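You operate a simulated robot arm through the tools that you are given. There is no shell and no other tool.

Carry out the task below with a simulated robot arm. There is one attempt and no reset: what you move stays moved.

Task
Put things in order on the middle right shelf of the green shelving. At the end: the gold brass seat from the middle right shelf of the green shelving stands where the brown carton stood; the brown carton from the middle right shelf of the green shelving stands where the blue hose stub stood; the red coupling from the middle right shelf of the green shelving stands on top of the silver drip pan; the blue hose stub stands where the red coupling stood; whatever was shut is shut again. Leave all else as you found it, and nothing knocked over.

The check looks at the end state, three seconds after you hand in, the way a careful person would. Anything else that was tipped, shoved, dropped, spilled or broken makes it a failure.

Robot
A 7-joint arm with a two-finger parallel gripper, fixed in place. Base frame: the origin is on the floor under the middle of its stand, x ahead of it, y to its left, z up; the work surface is at about z = 760. Readings come in mm, rad, newtons and seconds.
With the tool pointing down near the work surface it reaches from about 200 to 680 mm from the base axis. Its first joint turns from -1.152 to 1.152 rad. Payload 2.4 kg.
Tool frame: the origin (TCP) lies between the finger pads and is the grasp point; the fingertips stand 30 mm ahead of it; z points along the fingers, y is the line along which they close. Largest opening 94 mm; finger width 28, thickness 10; the body of the gripper, 50 by 96 mm, starts 55 mm behind the TCP.
Orientation is that of the tool frame in the base frame, as a unit quaternion [x, y, z, w]. With the fingers straight down and closing along the base's y, the tool's x points along the base's -x, its y along +y and its z along -z.

Tools
- The arm moves only by the tool arm_command. Its argument "moves" is a list of rows, each a list of 7 numbers: the turn, a rotation vector about the tool's x, y, z in rad, then the shift along the tool's x, y, z in mm, then the finger opening in mm, from 0 to 94. In form: [[wx, wy, wz, dx, dy, dz, claw], ...]. A call has 1 to 20 rows; each row is the pose to reach, as a shift and turn from the pose commanded when the call began, along the tool's axes at that moment. A row lasts 0.2 s, in which the tool goes at most 50 mm and 0.15 rad; a call with a longer step from one row to the next is refused whole, and so is a gripper value outside its range. Where a pose cannot be reached the arm comes as near as it can. A force on the tool above 40 N (or 10 N above the force at the start of the call, whichever is more), or a blocked arm, ends the call early, and 0.2 s more pass. The fingers move at their own pace (about 153 mm/s each) and stop on an object; they squeeze with about 39 N. The grip force told is the motor's: it shows also when the fingers shut on nothing. Time passes only in rows, and 0.2 s behind the last, so rows that repeat a pose let the fingers close. The reply holds the time, the measured pose of the TCP, the force on the tool along the base axes, the opening and the grip force, in the units named above and with some noise, with the torque about the TCP (base axes, N m) and any sound that the robot's microphone picked up, and new pictures: "show" is both (left out), scene, wrist or none.
- Cameras (640 x 400 px; columns grow to the right, rows downward): "scene" is fixed at [38.1, 477.2, 1442.7]; the picture's right is [-0.74, -0.67, 0.00], its down [-0.40, 0.44, -0.81] and it looks along [0.54, -0.60, -0.59] (base axes); focal length 354 px, centre (320, 200). "wrist" rides on the gripper at [76, 14, -103] in the tool frame; the picture's right is [-0.18, 0.98, 0.00], its down [-0.75, -0.14, -0.64] and it looks along [-0.63, -0.12, 0.77] (tool axes); focal length 243 px, centre (320, 200). There is no depth. A picture from a camera that has moved, and an enlarged one, comes with that camera's place and axes in the base frame and with its lens.
- inspect(camera, box): a new picture of the part [left, top, right, bottom] of that camera's present view, enlarged. No time passes.
- hand_in(): hands the job in; it is judged then, once.

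Nothing tells you positions but the pictures and the camera data. Unless the task says otherwise, let go and move clear before handing in.

The tools are called after ">>>" as a command line: name --pt "numbers of a row" for each row, then --argument value for the rest, lists and objects as JSON in quotes. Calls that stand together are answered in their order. arm_command: Moves the arm, as the interface text tells. Its arguments: {"type":"object","properties":{"moves":{"type":"array"},"show":{"type":"string","enum":["both","scene","wrist","none"]}},"required":["moves"]} The other tools are called the same way: inspect (camera, box) takes an enlarged picture of a part of a camera's view; hand_in () hands the job in.

At the start:

```text
time: 0.0
eef_pos: [309.9, -158.3, 1049.3]
ee_rot: [0.0, 1.0, 0.0, 0.0]
force: [0.8, 0.8, 0.1]
wrist_torque: [0.0, 0.01, 0.0]
gripper_width: 94.0
grasp_force: 0.0
```

scene: 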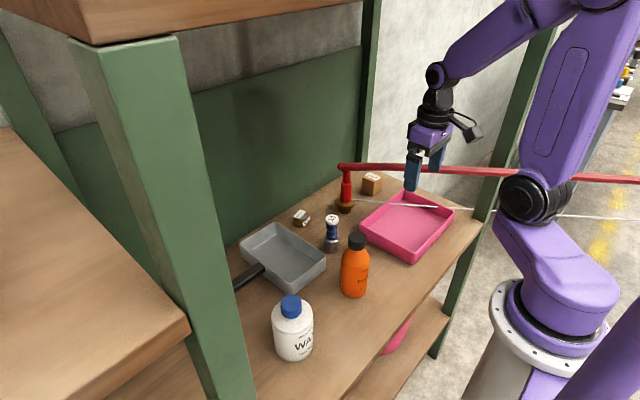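
wrist: 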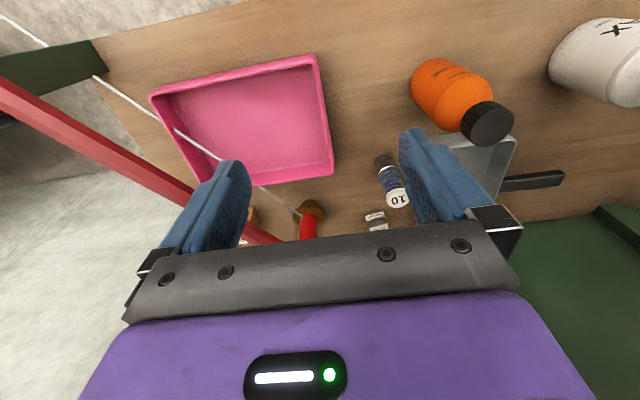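

I see a shelf with a pink tray, a silver pan, bottles, and several small items near the back, with a red pipe and a white cord crossing the space. I'll look closer before moving anything.

>>> inspect --camera "scene" --box '[280, 140, 480, 265]'

>>> inspect --camera "scene" --box '[220, 180, 400, 292]'

>>> inspect --camera "wrist" --box '[220, 130, 540, 250]'

```text
3.20 times, centred on (380, 202) of scene
camera zoom: at [38.1, 477.2, 1442.7], right [-0.74, -0.67, 0.0], down [-0.4, 0.44, -0.81], along [0.54, -0.6, -0.59], focal length 1133 px, centre (128, 192)
```

zoom: 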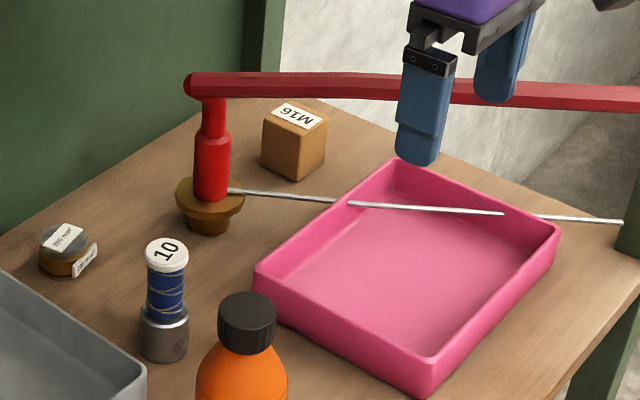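

```text
3.56 times, centred on (310, 236) of scene
camera zoom: at [38.1, 477.2, 1442.7], right [-0.74, -0.67, 0.0], down [-0.4, 0.44, -0.81], along [0.54, -0.6, -0.59], focal length 1259 px, centre (356, 72)
```

zoom: 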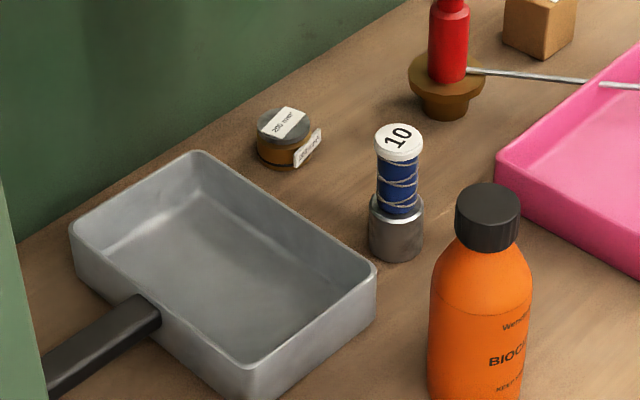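

```text
2.00 times, centred on (380, 190) of wrist
camera zoom: at [233.5, -144.5, 1149.8], right [0.18, 0.98, 0.0], down [0.75, -0.14, 0.64], along [0.63, -0.12, -0.77], focal length 485 px, centre (200, 220)
```

zoom: 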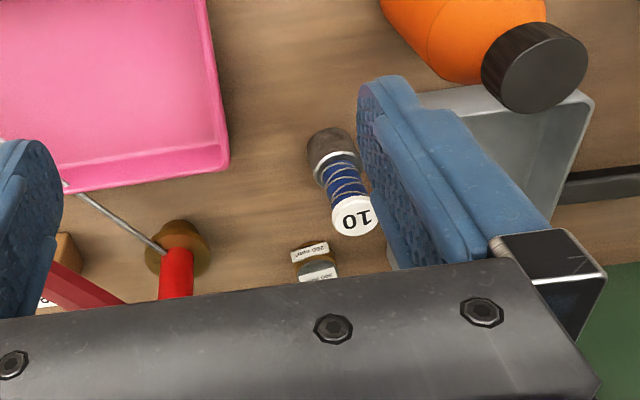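

The red bar and the thin white rod seem to end near the red coupling, and I need to know whether they are attached to it. I'll raise the arm slightly and bring it forward so the wrist camera gets a clear view.

>>> arm_command --pt "0 0 0 -25 -10 -20 94" --pt "0 0 0 -60 -20 -40 94" --pt "0 0 0 -95 -30 -50 94" --pt "0 0 0 -110 -40 -50 94" --show "both"

```text
time: 0.8
eef_pos: [312.0, -171.5, 1080.0]
ee_rot: [0.013, 0.998, 0.014, -0.053]
force: [0.6, -0.3, -0.3]
wrist_torque: [-0.02, -0.02, 0.0]
gripper_width: 94.0
grasp_force: 0.1
stopped in row 4: the arm was blocked; the commanded pose is now the measured one
camera wrist: at [246.5, -159.8, 1187.7], right [0.21, 0.98, 0.01], down [0.81, -0.18, 0.55], along [0.54, -0.11, -0.83], focal length 243 px, centre (320, 200)
```

scene: 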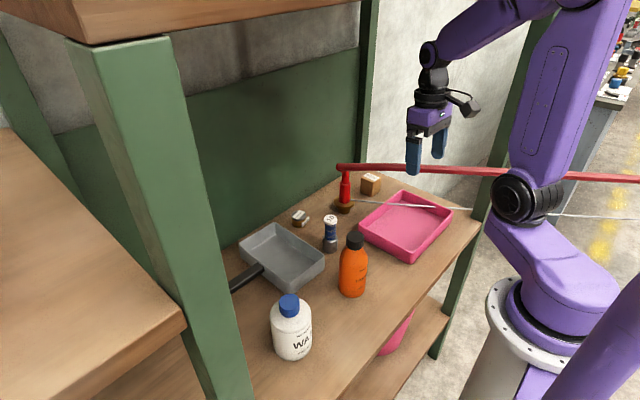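
wrist: 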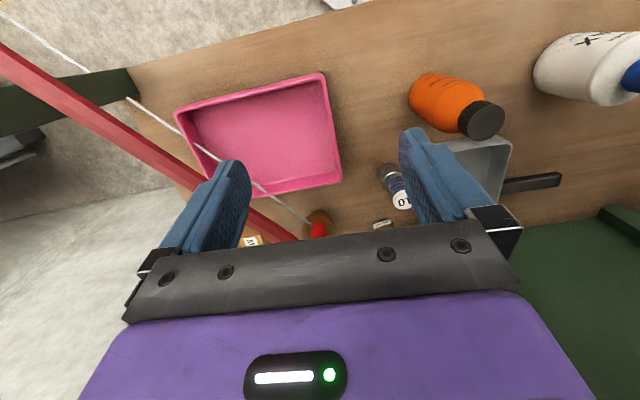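

The arm was blocked, probably because it touched something as it went up, such as the upper board. I'll look at the arm and its surroundings.

>>> inspect --camera "scene" --box '[320, 0, 640, 200]'

>>> inspect --camera "scene" --box '[0, 0, 640, 400]'

>>> inspect --camera "scene" --box '[310, 150, 410, 212]'

>>> inspect --camera "wrist" --box '[0, 0, 340, 250]'

```text
2.00 times, centred on (480, 100) of scene
camera zoom: at [28.5, 477.9, 1442.7], right [-0.74, -0.67, -0.01], down [-0.39, 0.44, -0.81], along [0.55, -0.6, -0.59], focal length 708 px, centre (0, 400)
```

zoom: 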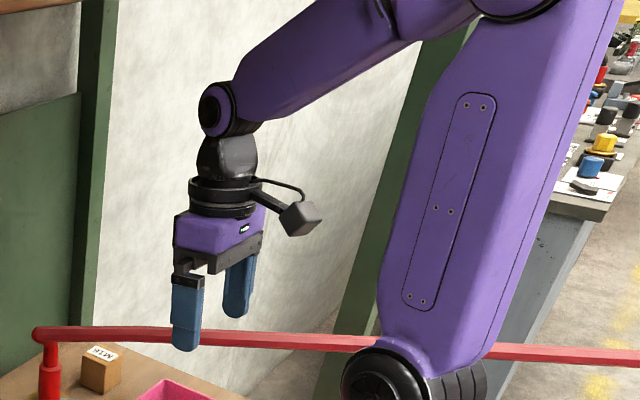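

```text
1.00 times, centred on (320, 200) of scene (not enlarged: the box is as wide or as high as the picture)
camera zoom: at [28.5, 477.9, 1442.7], right [-0.74, -0.67, -0.01], down [-0.39, 0.44, -0.81], along [0.55, -0.6, -0.59], focal length 354 px, centre (320, 200)
```

zoom: 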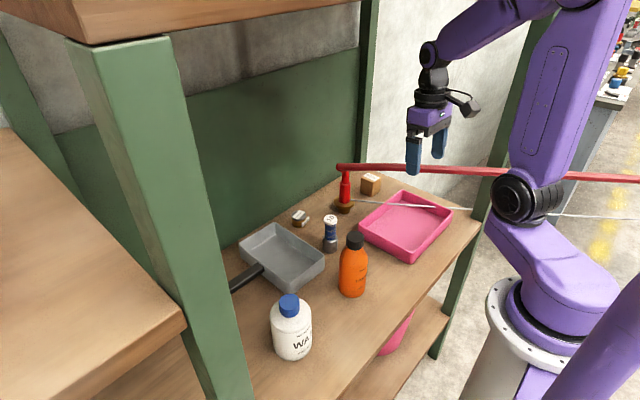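

```text
6.40 times, centred on (360, 181) of scene
camera zoom: at [28.5, 477.9, 1442.7], right [-0.74, -0.67, -0.01], down [-0.39, 0.44, -0.81], along [0.55, -0.6, -0.59], focal length 2266 px, centre (64, 322)
```

zoom: 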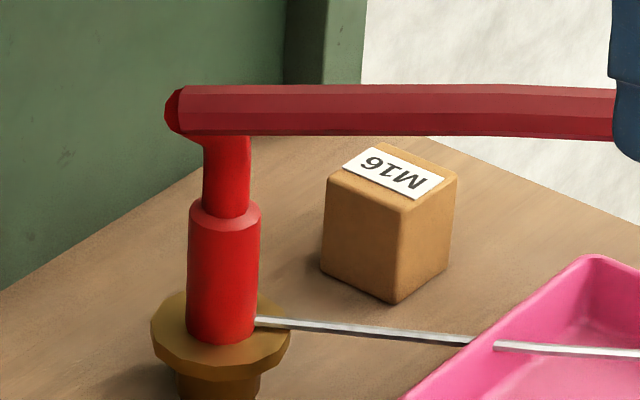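

```text
1.60 times, centred on (170, 125) of wrist
camera zoom: at [246.5, -159.8, 1187.7], right [0.21, 0.98, 0.01], down [0.81, -0.18, 0.55], along [0.54, -0.11, -0.83], focal length 388 px, centre (560, 320)
```

zoom: 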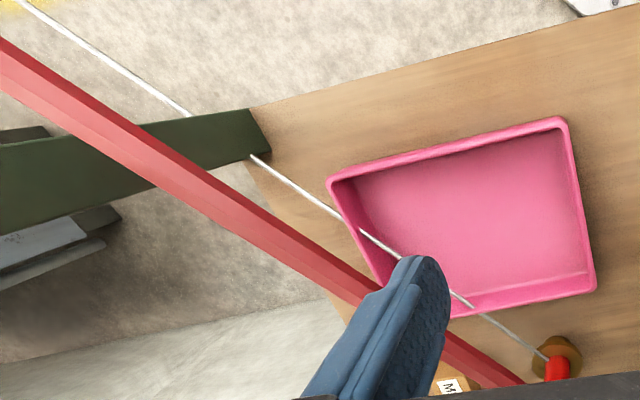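

The forearm seems to have touched the upper board when I rose, and the scene camera now reports a slightly different pose. I'll go back down, level the tool and look again.

>>> arm_command --pt "0.014 -0.053 -0.013 -2 0 25 94" --pt "0.028 -0.106 -0.026 -6 10 50 94" --pt "0.028 -0.106 -0.026 -6 20 80 94" --pt "0.028 -0.106 -0.026 -6 20 80 94" --show "both"

>>> inspect --camera "scene" --box '[0, 0, 640, 400]'

```text
time: 1.8
eef_pos: [321.1, -148.7, 996.4]
ee_rot: [-0.002, 1.0, 0.002, -0.001]
force: [-0.3, 0.6, 0.1]
wrist_torque: [-0.01, 0.01, -0.02]
gripper_width: 93.9
grasp_force: 0.1
camera wrist: at [244.2, -135.5, 1098.1], right [0.18, 0.98, 0.01], down [0.75, -0.14, 0.64], along [0.63, -0.11, -0.77], focal length 243 px, centre (320, 200)
```

scene: 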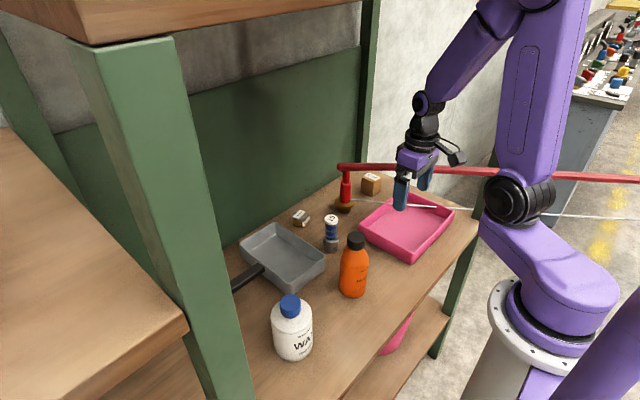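
wrist: 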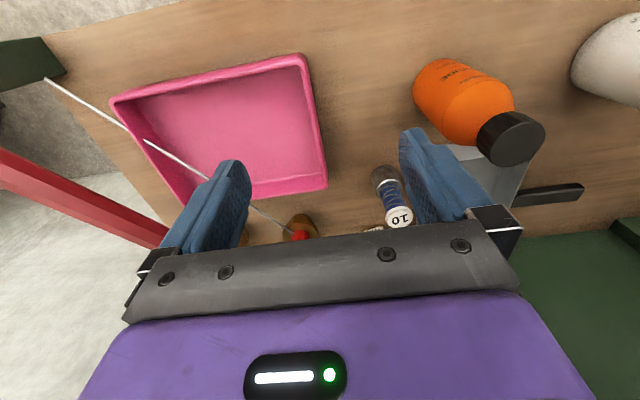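

```text
1.00 times, centred on (320, 200) of scene (not enlarged: the box is as wide or as high as the picture)
camera zoom: at [34.1, 477.2, 1442.8], right [-0.74, -0.67, 0.0], down [-0.39, 0.44, -0.81], along [0.54, -0.6, -0.59], focal length 354 px, centre (320, 200)
```

zoom: 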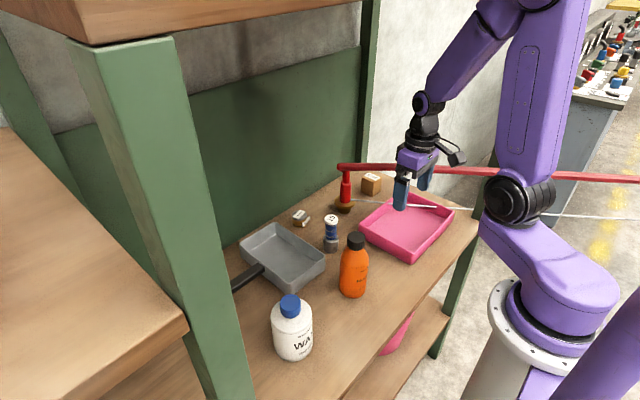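

The scene camera sways a little on its own, so I'll read its pose each time I use it. The red bar seems to run at about z≈960 on the right. I'll move forward on its left, at constant height, to see the small items between the fingers.

>>> arm_command --pt "0 0 0 -30 15 3 94" --pt "0 0 0 -65 30 6 94" --pt "0 0 0 -100 40 6 94" --pt "0 0 0 -110 40 6 94" --pt "0 0 0 -110 40 6 94" --show "both"

>>> inspect --camera "scene" --box '[300, 0, 640, 212]'

```text
time: 2.6
eef_pos: [312.9, -145.3, 999.1]
ee_rot: [0.078, 0.997, 0.014, -0.027]
force: [-0.1, -0.3, -0.5]
wrist_torque: [-0.03, 0.01, -0.01]
gripper_width: 94.2
grasp_force: 0.1
stopped in row 4: the arm was blocked; the commanded pose is now the measured one
camera wrist: at [244.4, -123.8, 1104.6], right [0.33, 0.94, 0.01], down [0.76, -0.27, 0.6], along [0.56, -0.19, -0.8], focal length 243 px, centre (320, 200)
```

scene: 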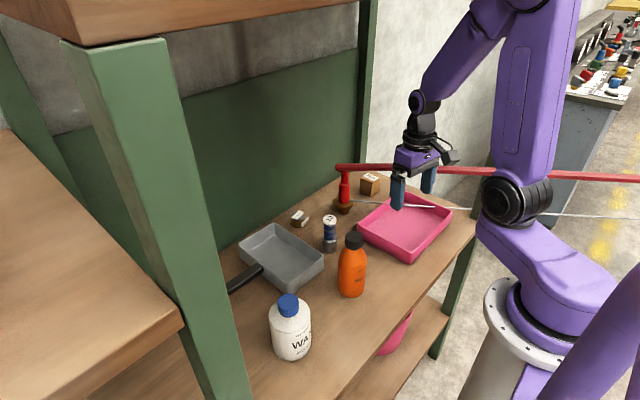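
wrist: 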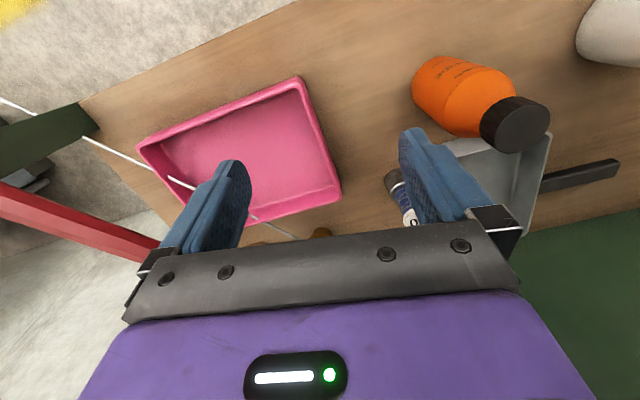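

```text
1.88 times, centred on (470, 106) of scene
camera zoom: at [24.0, 477.0, 1443.1], right [-0.74, -0.67, -0.01], down [-0.39, 0.44, -0.81], along [0.55, -0.6, -0.58], focal length 666 px, centre (38, 377)
```

zoom: 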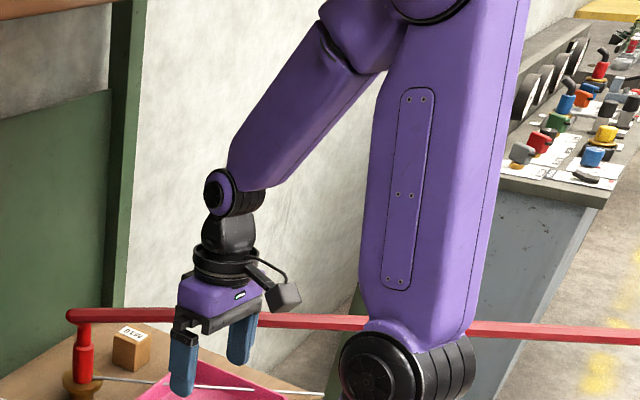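

Forward motion is blocked because the elbow meets the front edge of the upper board. My plan is to swing right outside the shelving, lower the tool there so the elbow drops below the board, and then swing back in low. The first part is the swing outside at this height.

>>> arm_command --pt "0.014 -0.027 -0.078 22 -28 0 94" --pt "0.028 -0.054 -0.156 44 -56 1 94" --pt "0.028 -0.054 -0.156 67 -84 2 94" --pt "0.028 -0.054 -0.156 89 -112 3 94" --pt "0.028 -0.054 -0.156 111 -140 3 94" --pt "0.028 -0.054 -0.156 133.6 -168.9 3.5 94" --pt "0.028 -0.054 -0.156 133.6 -168.9 3.5 94" --show "both"

```text
time: 4.2
eef_pos: [177.6, -292.3, 996.8]
ee_rot: [-0.011, 1.0, -0.002, -0.002]
force: [-0.6, 0.4, 0.5]
wrist_torque: [0.0, -0.03, 0.03]
gripper_width: 94.2
grasp_force: 0.0
camera wrist: at [100.2, -279.6, 1099.1], right [0.16, 0.99, -0.01], down [0.76, -0.12, 0.64], along [0.63, -0.11, -0.77], focal length 243 px, centre (320, 200)
```

scene: 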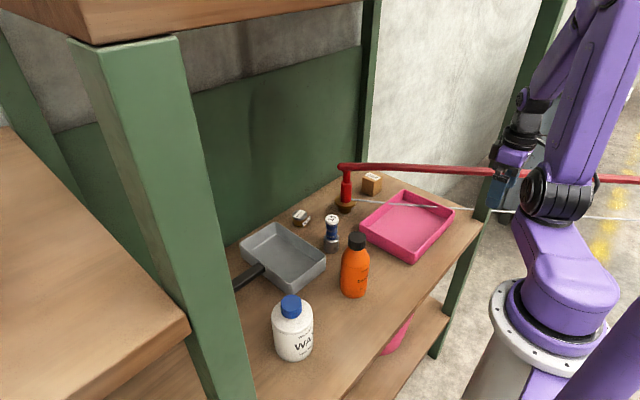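
wrist: 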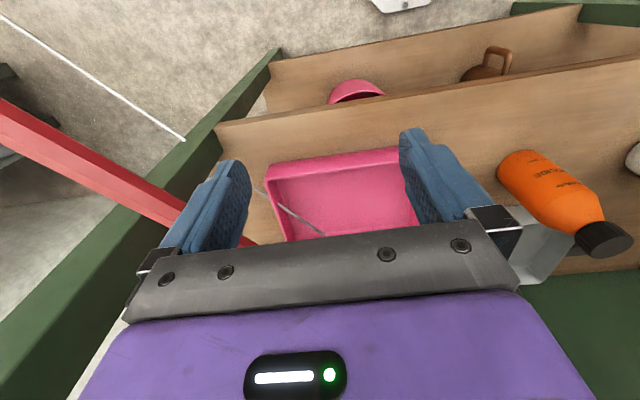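

The tool is now outside the shelving on the right at about (178, -292, 997). I'll lower it here so the elbow drops below the upper board level, watching for contact.

>>> arm_command --pt "0 0 0 0 0 40 94" --pt "0 0 0 0 0 80 94" --pt "0 0 0 0 0 120 94" --pt "0 0 0 0 0 140 94" --pt "0 0 0 0 0 140 94" --show "both"

>>> inspect --camera "scene" --box '[400, 0, 640, 150]'

```text
time: 5.4
eef_pos: [178.2, -292.7, 858.1]
ee_rot: [-0.011, 1.0, -0.004, -0.002]
force: [0.6, -0.5, -0.6]
wrist_torque: [-0.01, 0.0, -0.01]
gripper_width: 94.0
grasp_force: 0.1
camera wrist: at [101.6, -280.4, 958.7], right [0.16, 0.99, -0.01], down [0.76, -0.12, 0.64], along [0.63, -0.11, -0.77], focal length 243 px, centre (320, 200)
```

scene: 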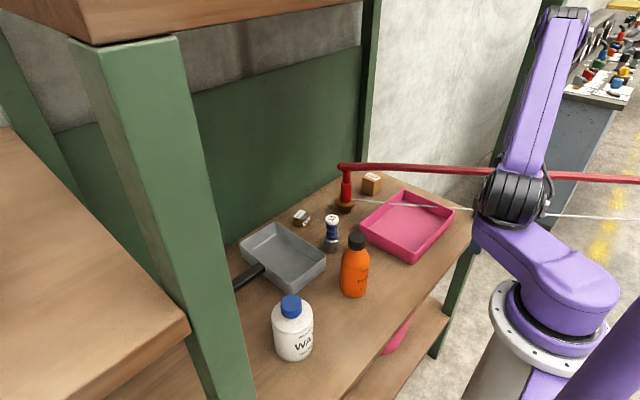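
wrist: 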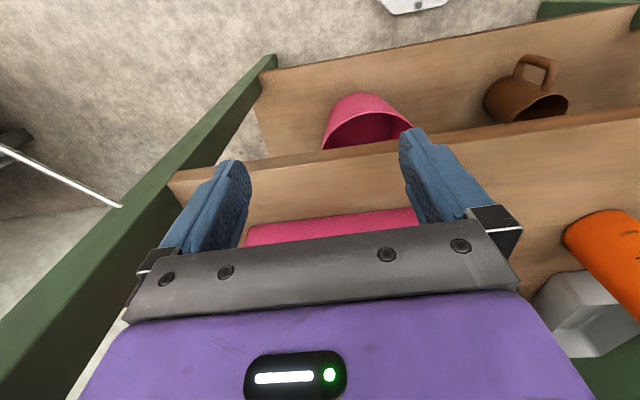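

```text
2.67 times, centred on (520, 75) of scene
camera zoom: at [38.1, 477.2, 1442.7], right [-0.74, -0.67, 0.0], down [-0.4, 0.44, -0.81], along [0.54, -0.6, -0.59], focal length 944 px, centre (-213, 533)
```

zoom: 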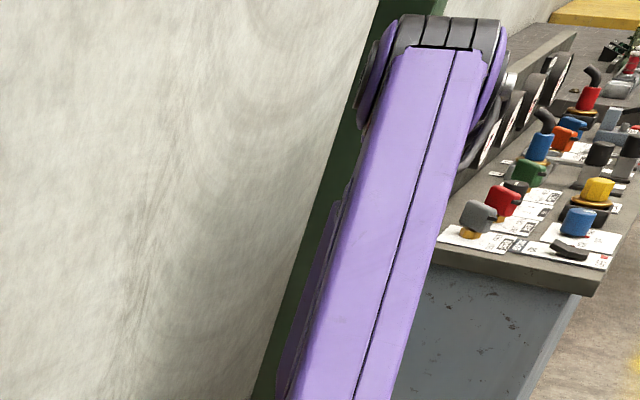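

The elbow is now about 50 mm below the upper board. I'll swing the tool into the bay at about z=870, above the tray and rod and to the left of the red bar.

>>> arm_command --pt "0 0 0 -25 17 -8 94" --pt "0 0 0 -55 38 -12 94" --pt "0 0 0 -85 59 -14 94" --pt "0 0 0 -115 80 -16 94" --pt "0 0 0 -145 100 -16 94" --pt "0 0 0 -170 121 -16 94" --pt "0 0 0 -170 121 -16 94" --show "both"

```text
time: 7.0
eef_pos: [344.5, -169.8, 872.2]
ee_rot: [-0.01, 1.0, -0.002, -0.001]
force: [0.4, -0.9, 0.4]
wrist_torque: [0.02, 0.0, -0.01]
gripper_width: 94.2
grasp_force: 0.0
camera wrist: at [268.3, -156.8, 974.1], right [0.16, 0.99, 0.0], down [0.76, -0.12, 0.64], along [0.63, -0.11, -0.77], focal length 243 px, centre (320, 200)
```

scene: 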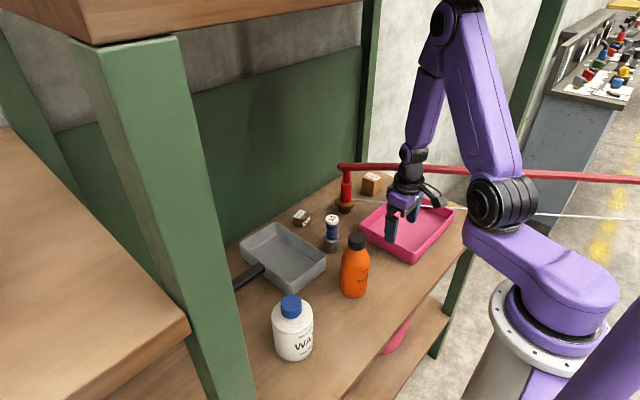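
wrist: 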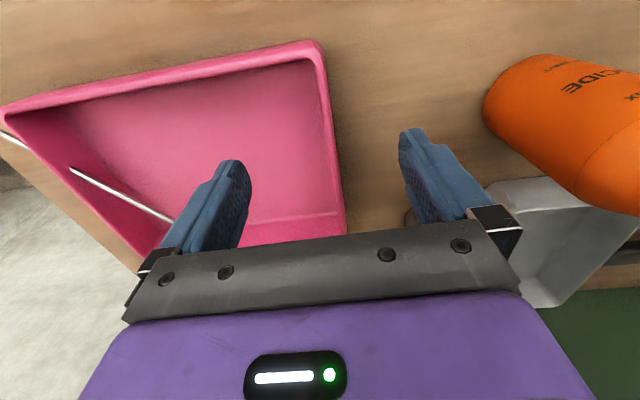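

The elbow is now under the board and I'm inside the bay. I'll tilt the tool forward so the wrist camera can see the back of the shelf between the fingers.

>>> arm_command --pt "0 -0.14 0 -10 5 -5 94" --pt "0 -0.28 0 -20 10 -8 94" --pt "0 -0.42 0 -30 15 -10 94" --pt "0 -0.56 0 -40 20 -10 94" --pt "0 -0.56 0 -40 20 -10 94" --show "both"

>>> inspect --camera "wrist" --box '[220, 120, 420, 245]'

```text
time: 8.2
eef_pos: [379.4, -126.3, 888.2]
ee_rot: [-0.13, 0.968, 0.041, 0.211]
force: [1.9, -4.6, 0.0]
wrist_torque: [0.18, 0.08, -0.07]
gripper_width: 93.6
grasp_force: 0.0
out of reach, approached as far as the arm can: row 1, 2, 3, 4, 5
camera wrist: at [267.5, -144.2, 946.9], right [-0.1, 0.99, 0.1], down [0.44, -0.04, 0.9], along [0.89, 0.14, -0.43], focal length 243 px, centre (320, 200)
```

scene: 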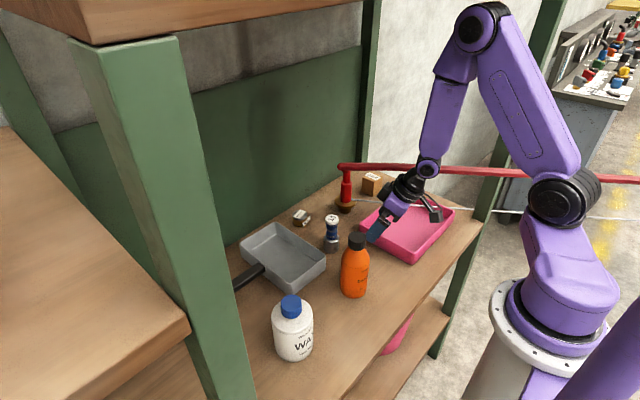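
wrist: 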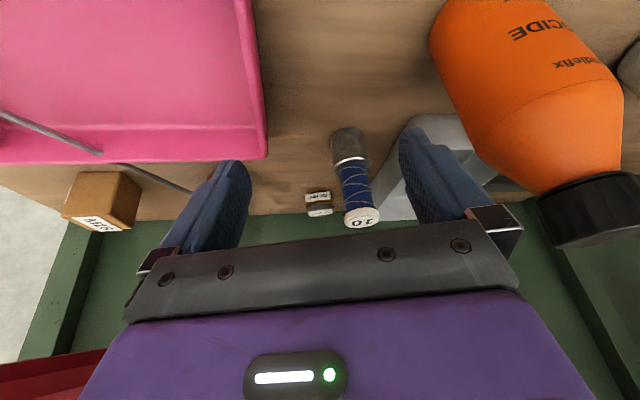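

```text
3.20 times, centred on (320, 182) of wrist
camera zoom: at [267.5, -144.2, 946.9], right [-0.1, 0.99, 0.1], down [0.44, -0.04, 0.9], along [0.89, 0.14, -0.43], focal length 776 px, centre (320, 256)
```

zoom: 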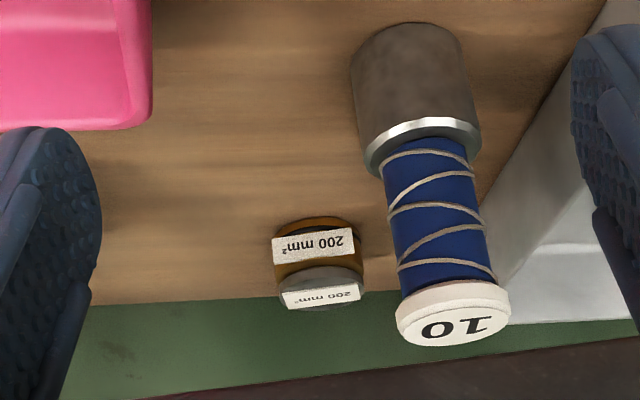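

The labelled "200 mm²" gold disc and the blue "10" stub in its metal ferrule are now visible. I'll turn the view to the right to study the red coupling, its base and where the rod ends.

>>> arm_command --pt "0.04 0 0.064 -9 -5 3 94" --pt "0.08 0 0.127 -17 -10 6 94" --pt "0.12 0 0.19 -26 -15 9 94" --pt "0.159 0 0.254 -34 -20 12 94" --pt "0.159 0 0.254 -34 -20 12 94" --show "both"

>>> inspect --camera "wrist" --box '[180, 100, 420, 250]'

```text
time: 9.4
eef_pos: [426.7, -163.5, 892.9]
ee_rot: [0.131, 0.968, -0.028, 0.212]
force: [-1.1, 0.1, -0.6]
wrist_torque: [-0.02, 0.01, 0.01]
gripper_width: 94.2
grasp_force: 0.0
out of reach, approached as far as the arm can: row 1, 2, 3, 4, 5
camera wrist: at [322.2, -120.7, 953.0], right [0.42, 0.9, 0.08], down [0.37, -0.25, 0.9], along [0.83, -0.35, -0.44], focal length 243 px, centre (320, 200)
```

scene: 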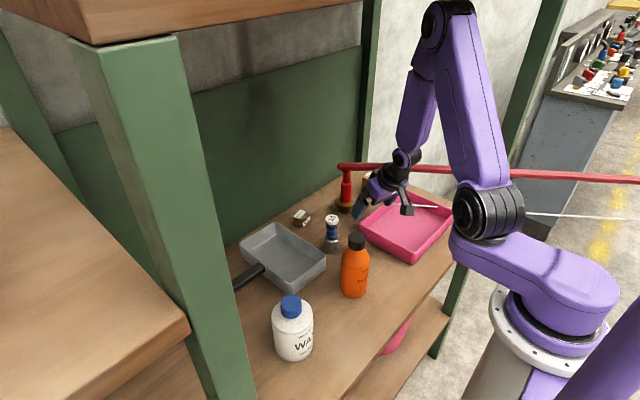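
wrist: 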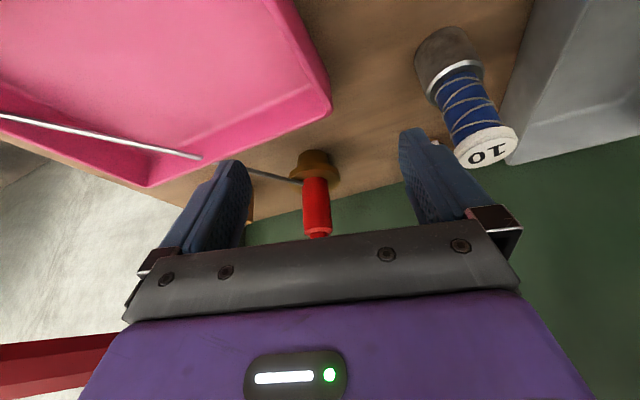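

```text
2.67 times, centred on (300, 175) of wrist
camera zoom: at [322.2, -120.7, 953.0], right [0.42, 0.9, 0.08], down [0.37, -0.25, 0.9], along [0.83, -0.35, -0.44], focal length 647 px, centre (373, 267)
```

zoom: 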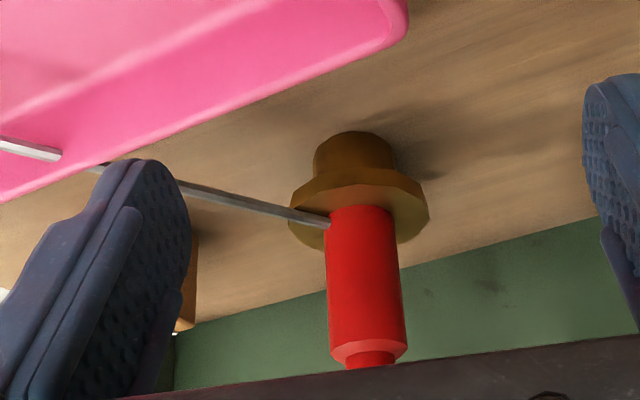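

The red cylinder sits on a gold mushroom-shaped base, and the thin rod seems to end at it. I'll enlarge those junctions, the disc and the pan further.

>>> inspect --camera "scene" --box '[326, 156, 374, 186]'

>>> inspect --camera "scene" --box '[322, 186, 370, 216]'

>>> inspect --camera "scene" --box '[280, 200, 344, 240]'

>>> inspect --camera "wrist" --box '[0, 90, 240, 240]'

```text
13.33 times, centred on (350, 171) of scene
camera zoom: at [38.0, 477.1, 1442.7], right [-0.74, -0.67, 0.0], down [-0.4, 0.44, -0.81], along [0.54, -0.6, -0.59], focal length 4720 px, centre (-80, 587)
```

zoom: 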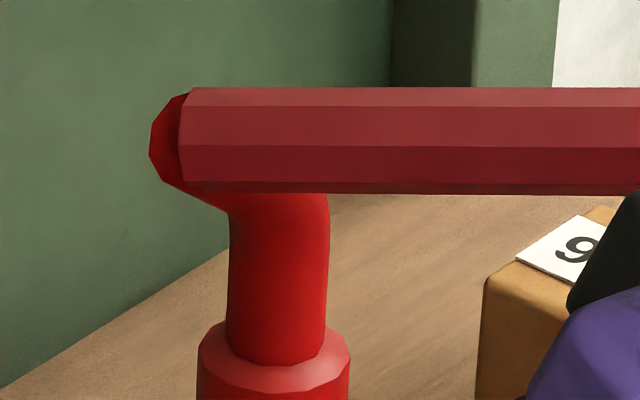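

```text
13.33 times, centred on (346, 201) of scene
camera zoom: at [38.0, 477.1, 1442.7], right [-0.74, -0.67, 0.0], down [-0.4, 0.44, -0.81], along [0.54, -0.6, -0.59], focal length 4720 px, centre (-27, 187)
```

zoom: 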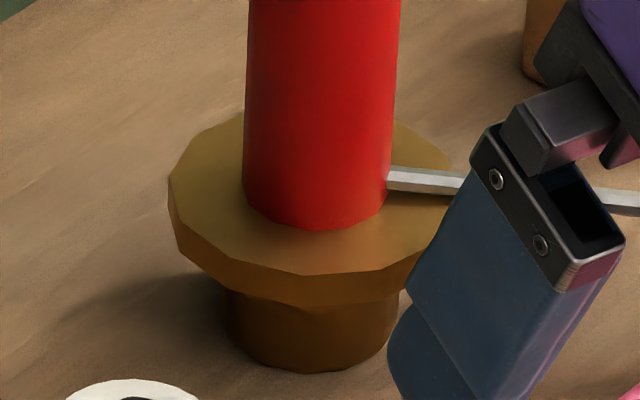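

```text
10.00 times, centred on (312, 220) of scene
camera zoom: at [38.0, 477.1, 1442.7], right [-0.74, -0.67, 0.0], down [-0.4, 0.44, -0.81], along [0.54, -0.6, -0.59], focal length 3540 px, centre (400, 0)
```

zoom: 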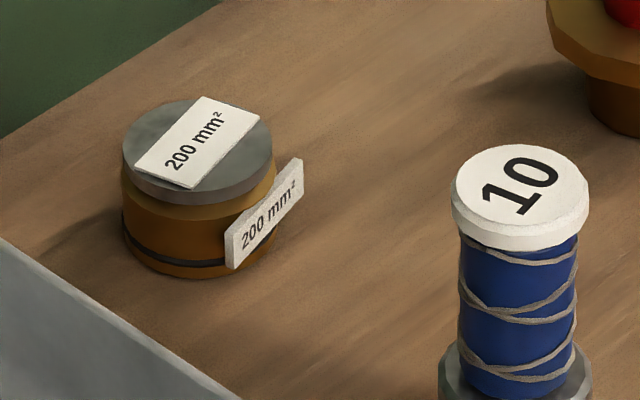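

```text
2.67 times, centred on (120, 165) of wrist
camera zoom: at [322.2, -120.7, 953.0], right [0.42, 0.9, 0.08], down [0.37, -0.25, 0.9], along [0.83, -0.35, -0.44], focal length 647 px, centre (853, 293)
```

zoom: 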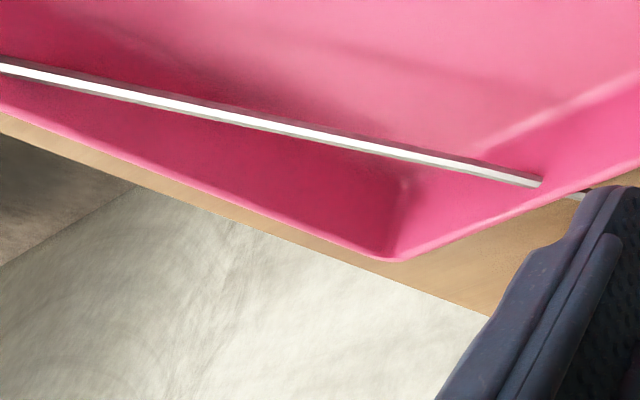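

The coupling is bright red with a bent spout, and the dark red bar and steel rod seem to start at or near it. I'll check where those two lines lead on the right side.

>>> inspect --camera "scene" --box '[540, 0, 640, 110]'

>>> inspect --camera "scene" --box '[480, 140, 640, 240]'

>>> inspect --camera "scene" --box '[380, 170, 480, 232]'

>>> inspect --camera "scene" --box '[220, 205, 340, 305]'

```text
3.64 times, centred on (590, 55) of scene
camera zoom: at [38.0, 477.1, 1442.7], right [-0.74, -0.67, 0.0], down [-0.4, 0.44, -0.81], along [0.54, -0.6, -0.59], focal length 1287 px, centre (-662, 727)
```

zoom: 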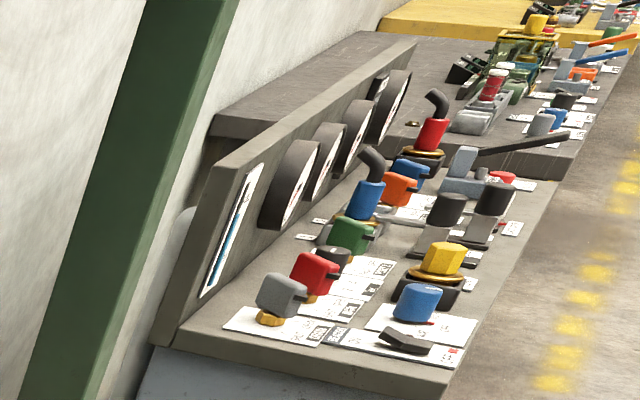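

```text
4.00 times, centred on (560, 190) of scene
camera zoom: at [38.0, 477.1, 1442.7], right [-0.74, -0.67, 0.0], down [-0.4, 0.44, -0.81], along [0.54, -0.6, -0.59], focal length 1416 px, centre (-640, 240)
```

zoom: 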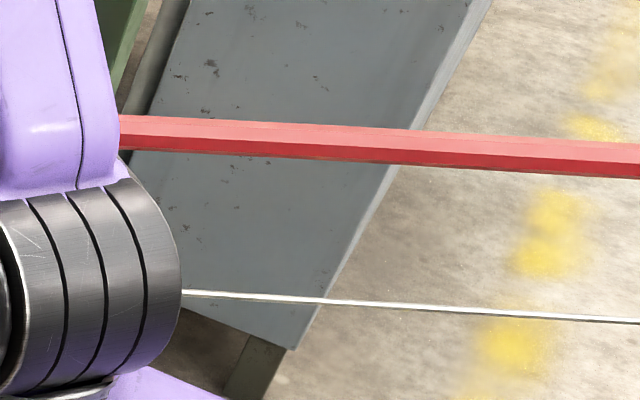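

```text
6.40 times, centred on (430, 201) of scene
camera zoom: at [38.0, 477.1, 1442.7], right [-0.74, -0.67, 0.0], down [-0.4, 0.44, -0.81], along [0.54, -0.6, -0.59], focal length 2266 px, centre (-384, 194)
```

zoom: 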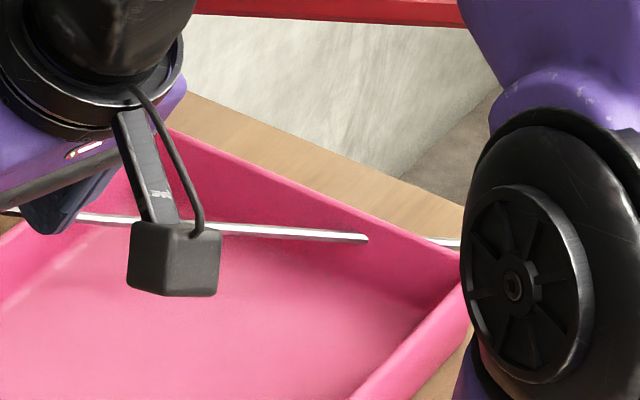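

```text
4.00 times, centred on (280, 255) of scene
camera zoom: at [38.0, 477.1, 1442.7], right [-0.74, -0.67, 0.0], down [-0.4, 0.44, -0.81], along [0.54, -0.6, -0.59], focal length 1416 px, centre (480, -20)
```

zoom: 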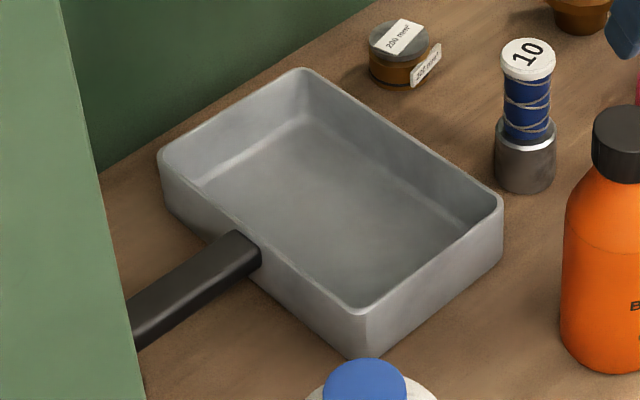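

The bar is a separate darker red and ends in front of the coupling's spout, so I need a better look from outside before working near it. I'll back out along the path I came in on and rise outside the shelving.

>>> arm_command --pt "-0.017 0.111 -0.058 14 -6 -4 94" --pt "-0.034 0.222 -0.117 28 -13 -9 94" --pt "-0.05 0.334 -0.175 41 -19 -13 94" --pt "-0.067 0.445 -0.234 55 -26 -17 94" --pt "-0.084 0.556 -0.292 69 -32 -22 94" --pt "-0.084 0.556 -0.292 97 -71 -36 94" --pt "-0.084 0.556 -0.292 125 -111 -50 94" --pt "-0.084 0.556 -0.292 153 -150 -64 94" --pt "-0.084 0.556 -0.292 181 -189 -78 94" --pt "-0.084 0.556 -0.292 181 -189 -78 94" --pt "-0.084 0.556 -0.292 162 -189 -108 94" --pt "-0.084 0.556 -0.292 143 -189 -138 94" --pt "-0.084 0.556 -0.292 125 -189 -167 94" --pt "-0.084 0.556 -0.292 107 -189 -197 94" --pt "-0.084 0.556 -0.292 107 -189 -197 94" --show "both"

```text
refused: row 7 steps farther than a row can; nothing moved
```

That call was refused because one step was slightly too long, and nothing moved. I'll resend the same path with smaller steps.

>>> arm_command --pt "-0.017 0.111 -0.058 14 -6 -4 94" --pt "-0.034 0.222 -0.117 28 -13 -9 94" --pt "-0.05 0.334 -0.175 41 -19 -13 94" --pt "-0.067 0.445 -0.234 55 -26 -17 94" --pt "-0.084 0.556 -0.292 69 -32 -22 94" --pt "-0.084 0.556 -0.292 91 -63 -33 94" --pt "-0.084 0.556 -0.292 114 -95 -44 94" --pt "-0.084 0.556 -0.292 136 -126 -56 94" --pt "-0.084 0.556 -0.292 158 -158 -67 94" --pt "-0.084 0.556 -0.292 181 -189 -78 94" --pt "-0.084 0.556 -0.292 181 -189 -78 94" --pt "-0.084 0.556 -0.292 162 -189 -108 94" --pt "-0.084 0.556 -0.292 143 -189 -138 94" --pt "-0.084 0.556 -0.292 125 -189 -167 94" --pt "-0.084 0.556 -0.292 107 -189 -197 94" --pt "-0.084 0.556 -0.292 107 -189 -197 94" --show "both"

```text
time: 12.8
eef_pos: [198.2, -296.6, 1025.5]
ee_rot: [-0.016, 0.998, 0.017, -0.063]
force: [0.3, -0.1, 0.1]
wrist_torque: [0.0, 0.0, -0.01]
gripper_width: 93.9
grasp_force: 0.1
out of reach, approached as far as the arm can: row 3, 4
camera wrist: at [134.5, -288.8, 1136.3], right [0.15, 0.99, 0.01], down [0.83, -0.14, 0.54], along [0.53, -0.07, -0.84], focal length 243 px, centre (320, 200)
```

scene: 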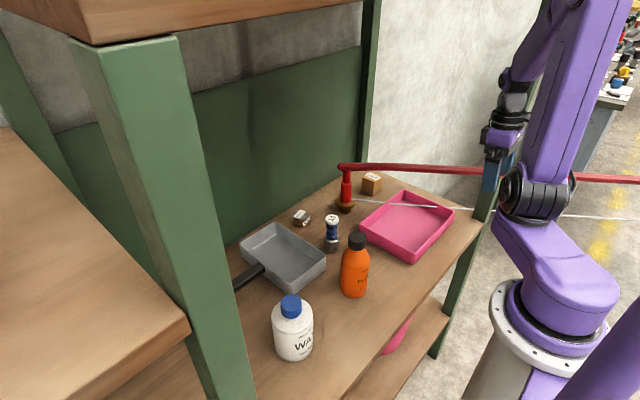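
wrist: 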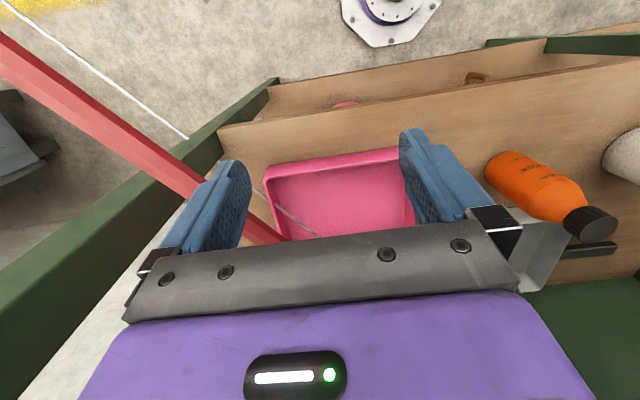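

I'm outside the shelving again, above the front. I'll return near the start position with the tool tilted forward so the wrist camera looks at the coupling top and the bar's end.

>>> arm_command --pt "0.004 -0.089 0.004 -27 19 -9 94" --pt "0.009 -0.179 0.009 -54 38 -19 94" --pt "0.013 -0.268 0.013 -82 58 -29 94" --pt "0.017 -0.358 0.017 -109 77 -38 94" --pt "0.021 -0.447 0.021 -136 96 -48 94" --pt "0.026 -0.537 0.026 -163 115 -57 94" --pt "0.03 -0.626 0.03 -190 135 -67 94" --pt "0.03 -0.626 0.03 -190 135 -67 94" --show "both"

>>> inspect --camera "wrist" --box '[200, 60, 440, 210]'

```text
time: 14.6
eef_pos: [393.1, -158.6, 1074.0]
ee_rot: [0.005, 0.969, 0.006, 0.248]
force: [0.0, 0.7, -1.4]
wrist_torque: [-0.01, 0.0, -0.01]
gripper_width: 94.3
grasp_force: 0.1
camera wrist: at [276.0, -144.1, 1124.9], right [0.17, 0.98, 0.1], down [0.35, -0.16, 0.92], along [0.92, -0.12, -0.37], focal length 243 px, centre (320, 200)
```

scene: 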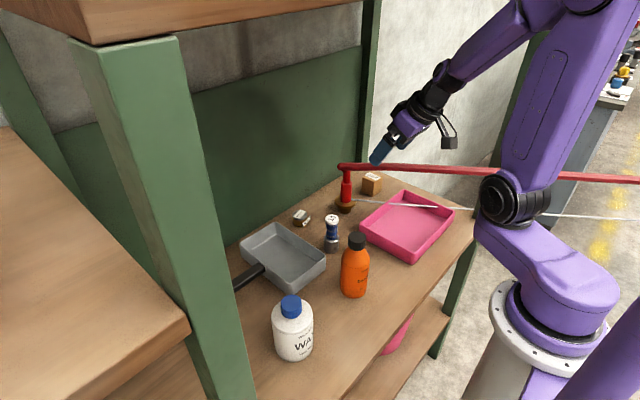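
wrist: 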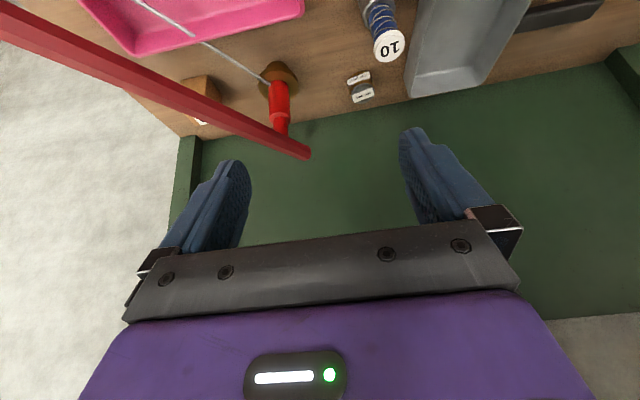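

```text
2.67 times, centred on (320, 135) of wrist
camera zoom: at [276.0, -144.1, 1124.9], right [0.17, 0.98, 0.1], down [0.35, -0.16, 0.92], along [0.92, -0.12, -0.37], focal length 647 px, centre (320, 373)
```

zoom: 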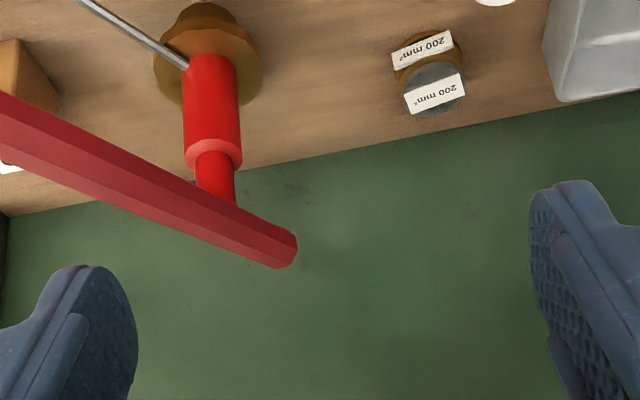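

The bar is really a hose whose end is at about (564, -190, 937), right at the coupling's spout tip, and the thin rod meets the coupling body at (553, -238, 805). The rod appears to pass straight through the tray wall and the post. I'll turn the camera right to see where both lead.

>>> arm_command --pt "0.064 0 0.117 6 -10 -3 94" --pt "0.128 0 0.234 11 -19 -6 94" --pt "0.192 0 0.351 17 -28 -9 94" --pt "0.256 0 0.468 23 -38 -12 94" --pt "0.32 0 0.586 28 -47 -15 94" --pt "0.384 0 0.703 34 -57 -18 94" --pt "0.448 0 0.82 40 -66 -21 94" --pt "0.512 0 0.937 45 -75 -24 94" --pt "0.576 0 1.054 51 -85 -28 94" --pt "0.576 0 1.054 51 -85 -28 94" --show "both"

```text
time: 16.8
eef_pos: [325.3, -239.2, 1071.9]
ee_rot: [0.553, 0.798, -0.134, 0.198]
force: [0.6, 0.5, 0.3]
wrist_torque: [0.05, -0.01, 0.03]
gripper_width: 94.0
grasp_force: 0.1
camera wrist: at [297.0, -127.0, 1125.2], right [0.98, 0.2, 0.09], down [-0.01, -0.4, 0.92], along [0.22, -0.9, -0.39], focal length 243 px, centre (320, 200)
```

scene: 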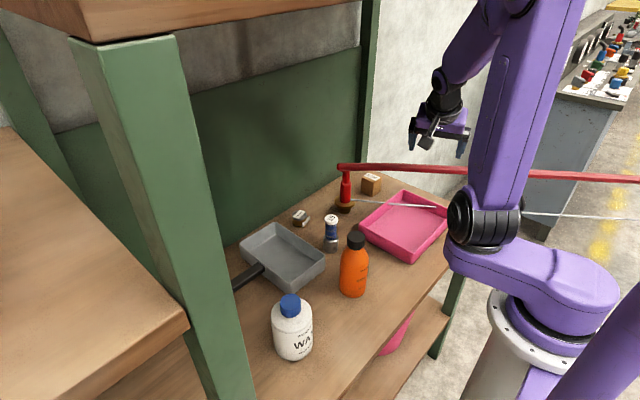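
wrist: 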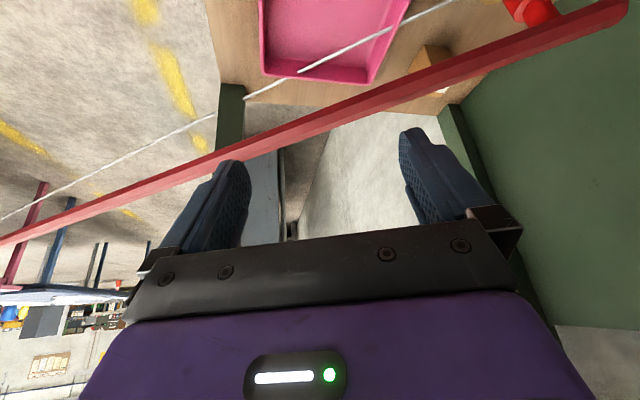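

Both lines run far to the right. I'll enlarge that side and the coupling end in this view.

>>> inspect --camera "wrist" --box '[0, 150, 180, 320]'

>>> inspect --camera "wrist" --box '[400, 0, 640, 150]'

>>> inspect --camera "wrist" --box '[480, 0, 640, 60]'

```text
2.35 times, centred on (90, 235) of wrist
camera zoom: at [297.0, -127.0, 1125.2], right [0.98, 0.2, 0.09], down [-0.01, -0.4, 0.92], along [0.22, -0.9, -0.39], focal length 571 px, centre (861, 118)
```

zoom: 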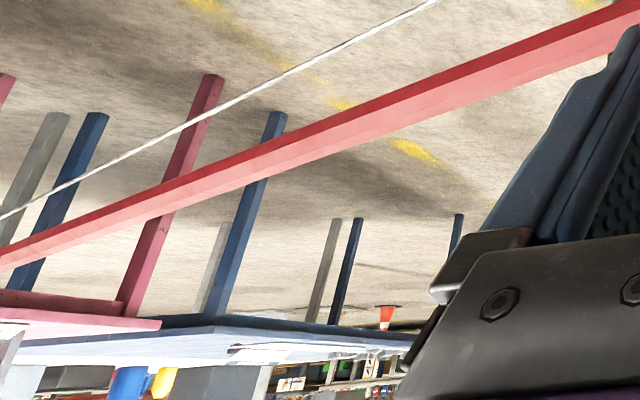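

```text
2.67 times, centred on (520, 75) of wrist
camera zoom: at [297.0, -127.0, 1125.2], right [0.98, 0.2, 0.09], down [-0.01, -0.4, 0.92], along [0.22, -0.9, -0.39], focal length 647 px, centre (-213, 533)
```

zoom: 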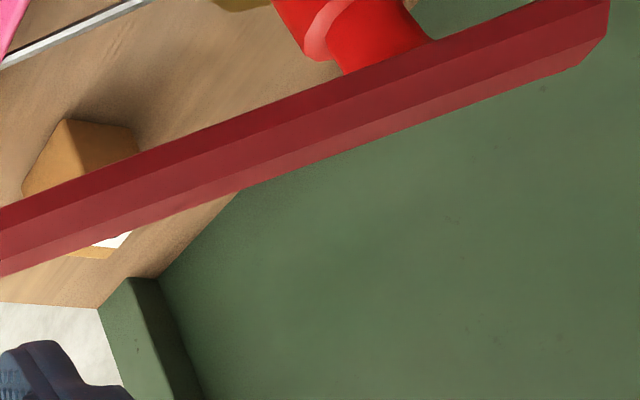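

```text
4.00 times, centred on (560, 30) of wrist
camera zoom: at [297.0, -127.0, 1125.2], right [0.98, 0.2, 0.09], down [-0.01, -0.4, 0.92], along [0.22, -0.9, -0.39], focal length 970 px, centre (-640, 880)
```

zoom: 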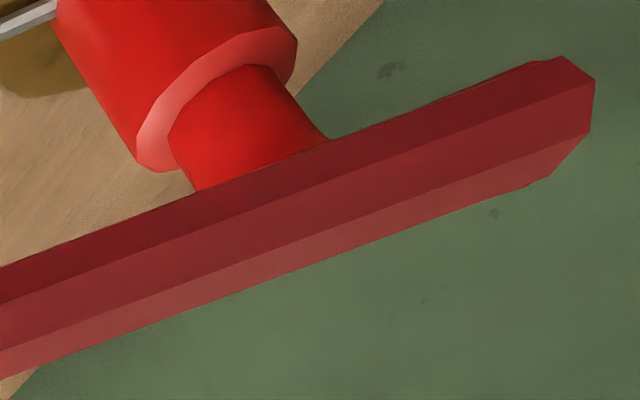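

Both lines are long straight tethers that start at the coupling and pass through solid furniture, so they look like part of how the coupling is drawn. To be careful I'll still grasp the coupling from the left with a strongly tilted tool, so nothing touches the hose. First I go back out and down so the elbow clears the board.

>>> arm_command --pt "-0.032 0.047 -0.132 4 -17 7 94" --pt "-0.064 0.094 -0.264 8 -34 14 94" --pt "-0.096 0.142 -0.396 11 -52 21 94" --pt "-0.128 0.189 -0.528 15 -69 28 94" --pt "-0.16 0.236 -0.66 19 -86 35 94" --pt "-0.192 0.283 -0.792 23 -103 42 94" --pt "-0.224 0.331 -0.923 27 -120 49 94" --pt "-0.256 0.378 -1.055 30 -138 55 94" --pt "-0.288 0.425 -1.187 34 -155 62 94" --pt "-0.288 0.425 -1.187 34 -155 62 94" --pt "-0.288 0.425 -1.187 51 -155 93 94" --pt "-0.288 0.425 -1.187 67 -155 124 94" --pt "-0.288 0.425 -1.187 83 -155 155 94" --pt "-0.288 0.425 -1.187 99 -155 186 94" --pt "-0.288 0.425 -1.187 99 -155 186 94" --show "scene"

```text
time: 20.0
eef_pos: [188.7, -296.0, 860.2]
ee_rot: [-0.001, 1.0, -0.002, 0.0]
force: [-0.6, -0.5, 0.1]
wrist_torque: [0.02, 0.04, 0.0]
gripper_width: 94.1
grasp_force: 0.1
```

scene: 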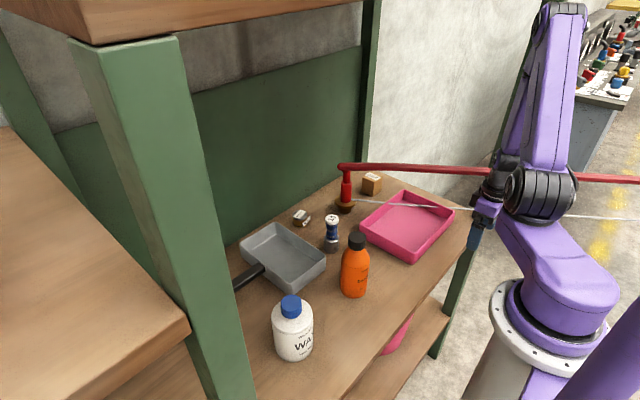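

I'm low and outside again. Next I swing in, extend to about (430, -135, 895), and yaw the gripper so the fingers close along x.

>>> arm_command --pt "0 0 0 -26 21 -3 94" --pt "0 0 0 -52 42 -6 94" --pt "0 0 0 -78 63 -9 94" --pt "0 0 0 -104 84 -12 94" --pt "0 0 0 -130 105 -14 94" --pt "0 0 0 -155 126 -15 94" --pt "0 0 0 -184 138 -22 94" --pt "0 0 0 -213 150 -29 94" --pt "0 0 0 -241 161 -35 94" --pt "0 0 0.14 -241 161 -35 94" --pt "0 0 0.28 -241 161 -35 94" --pt "0 0 0.42 -241 161 -35 94" --pt "0 0 0.56 -241 161 -35 94" --pt "0 0 0.7 -241 161 -35 94" --pt "0 0 0.84 -241 161 -35 94" --pt "0 0 0.98 -241 161 -35 94" --pt "0 0 1.12 -241 161 -35 94" --pt "0 0 1.26 -241 161 -35 94" --pt "0 0 1.4 -241 161 -35 94" --pt "0 0 1.4 -241 161 -35 94" --show "both"

```text
time: 24.2
eef_pos: [429.5, -134.2, 895.1]
ee_rot: [0.644, 0.765, -0.001, 0.002]
force: [0.1, -0.6, 0.3]
wrist_torque: [0.02, 0.0, 0.02]
gripper_width: 94.0
grasp_force: 0.0
camera wrist: at [429.3, -57.3, 995.6], right [1.0, -0.01, 0.0], down [-0.01, -0.76, 0.64], along [-0.01, -0.64, -0.76], focal length 243 px, centre (320, 200)
```

scene: 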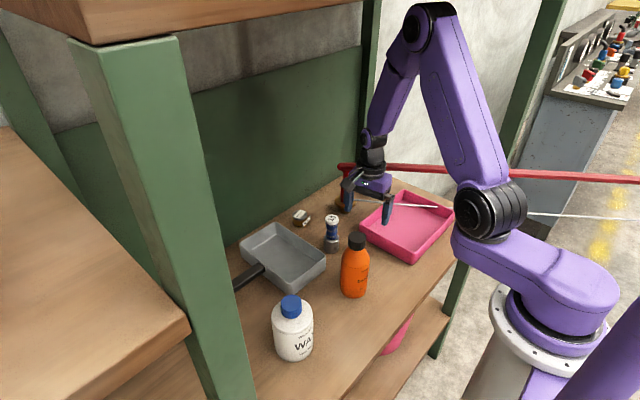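
wrist: 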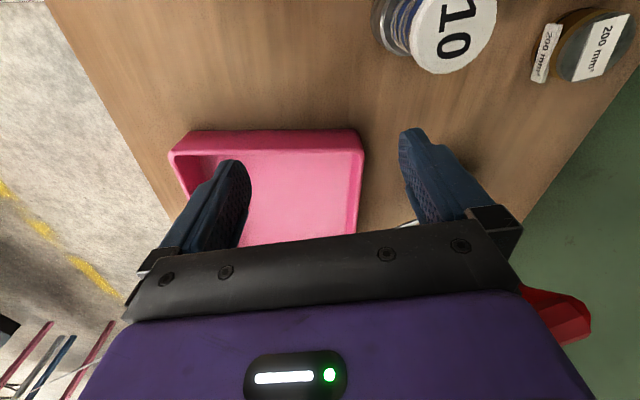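

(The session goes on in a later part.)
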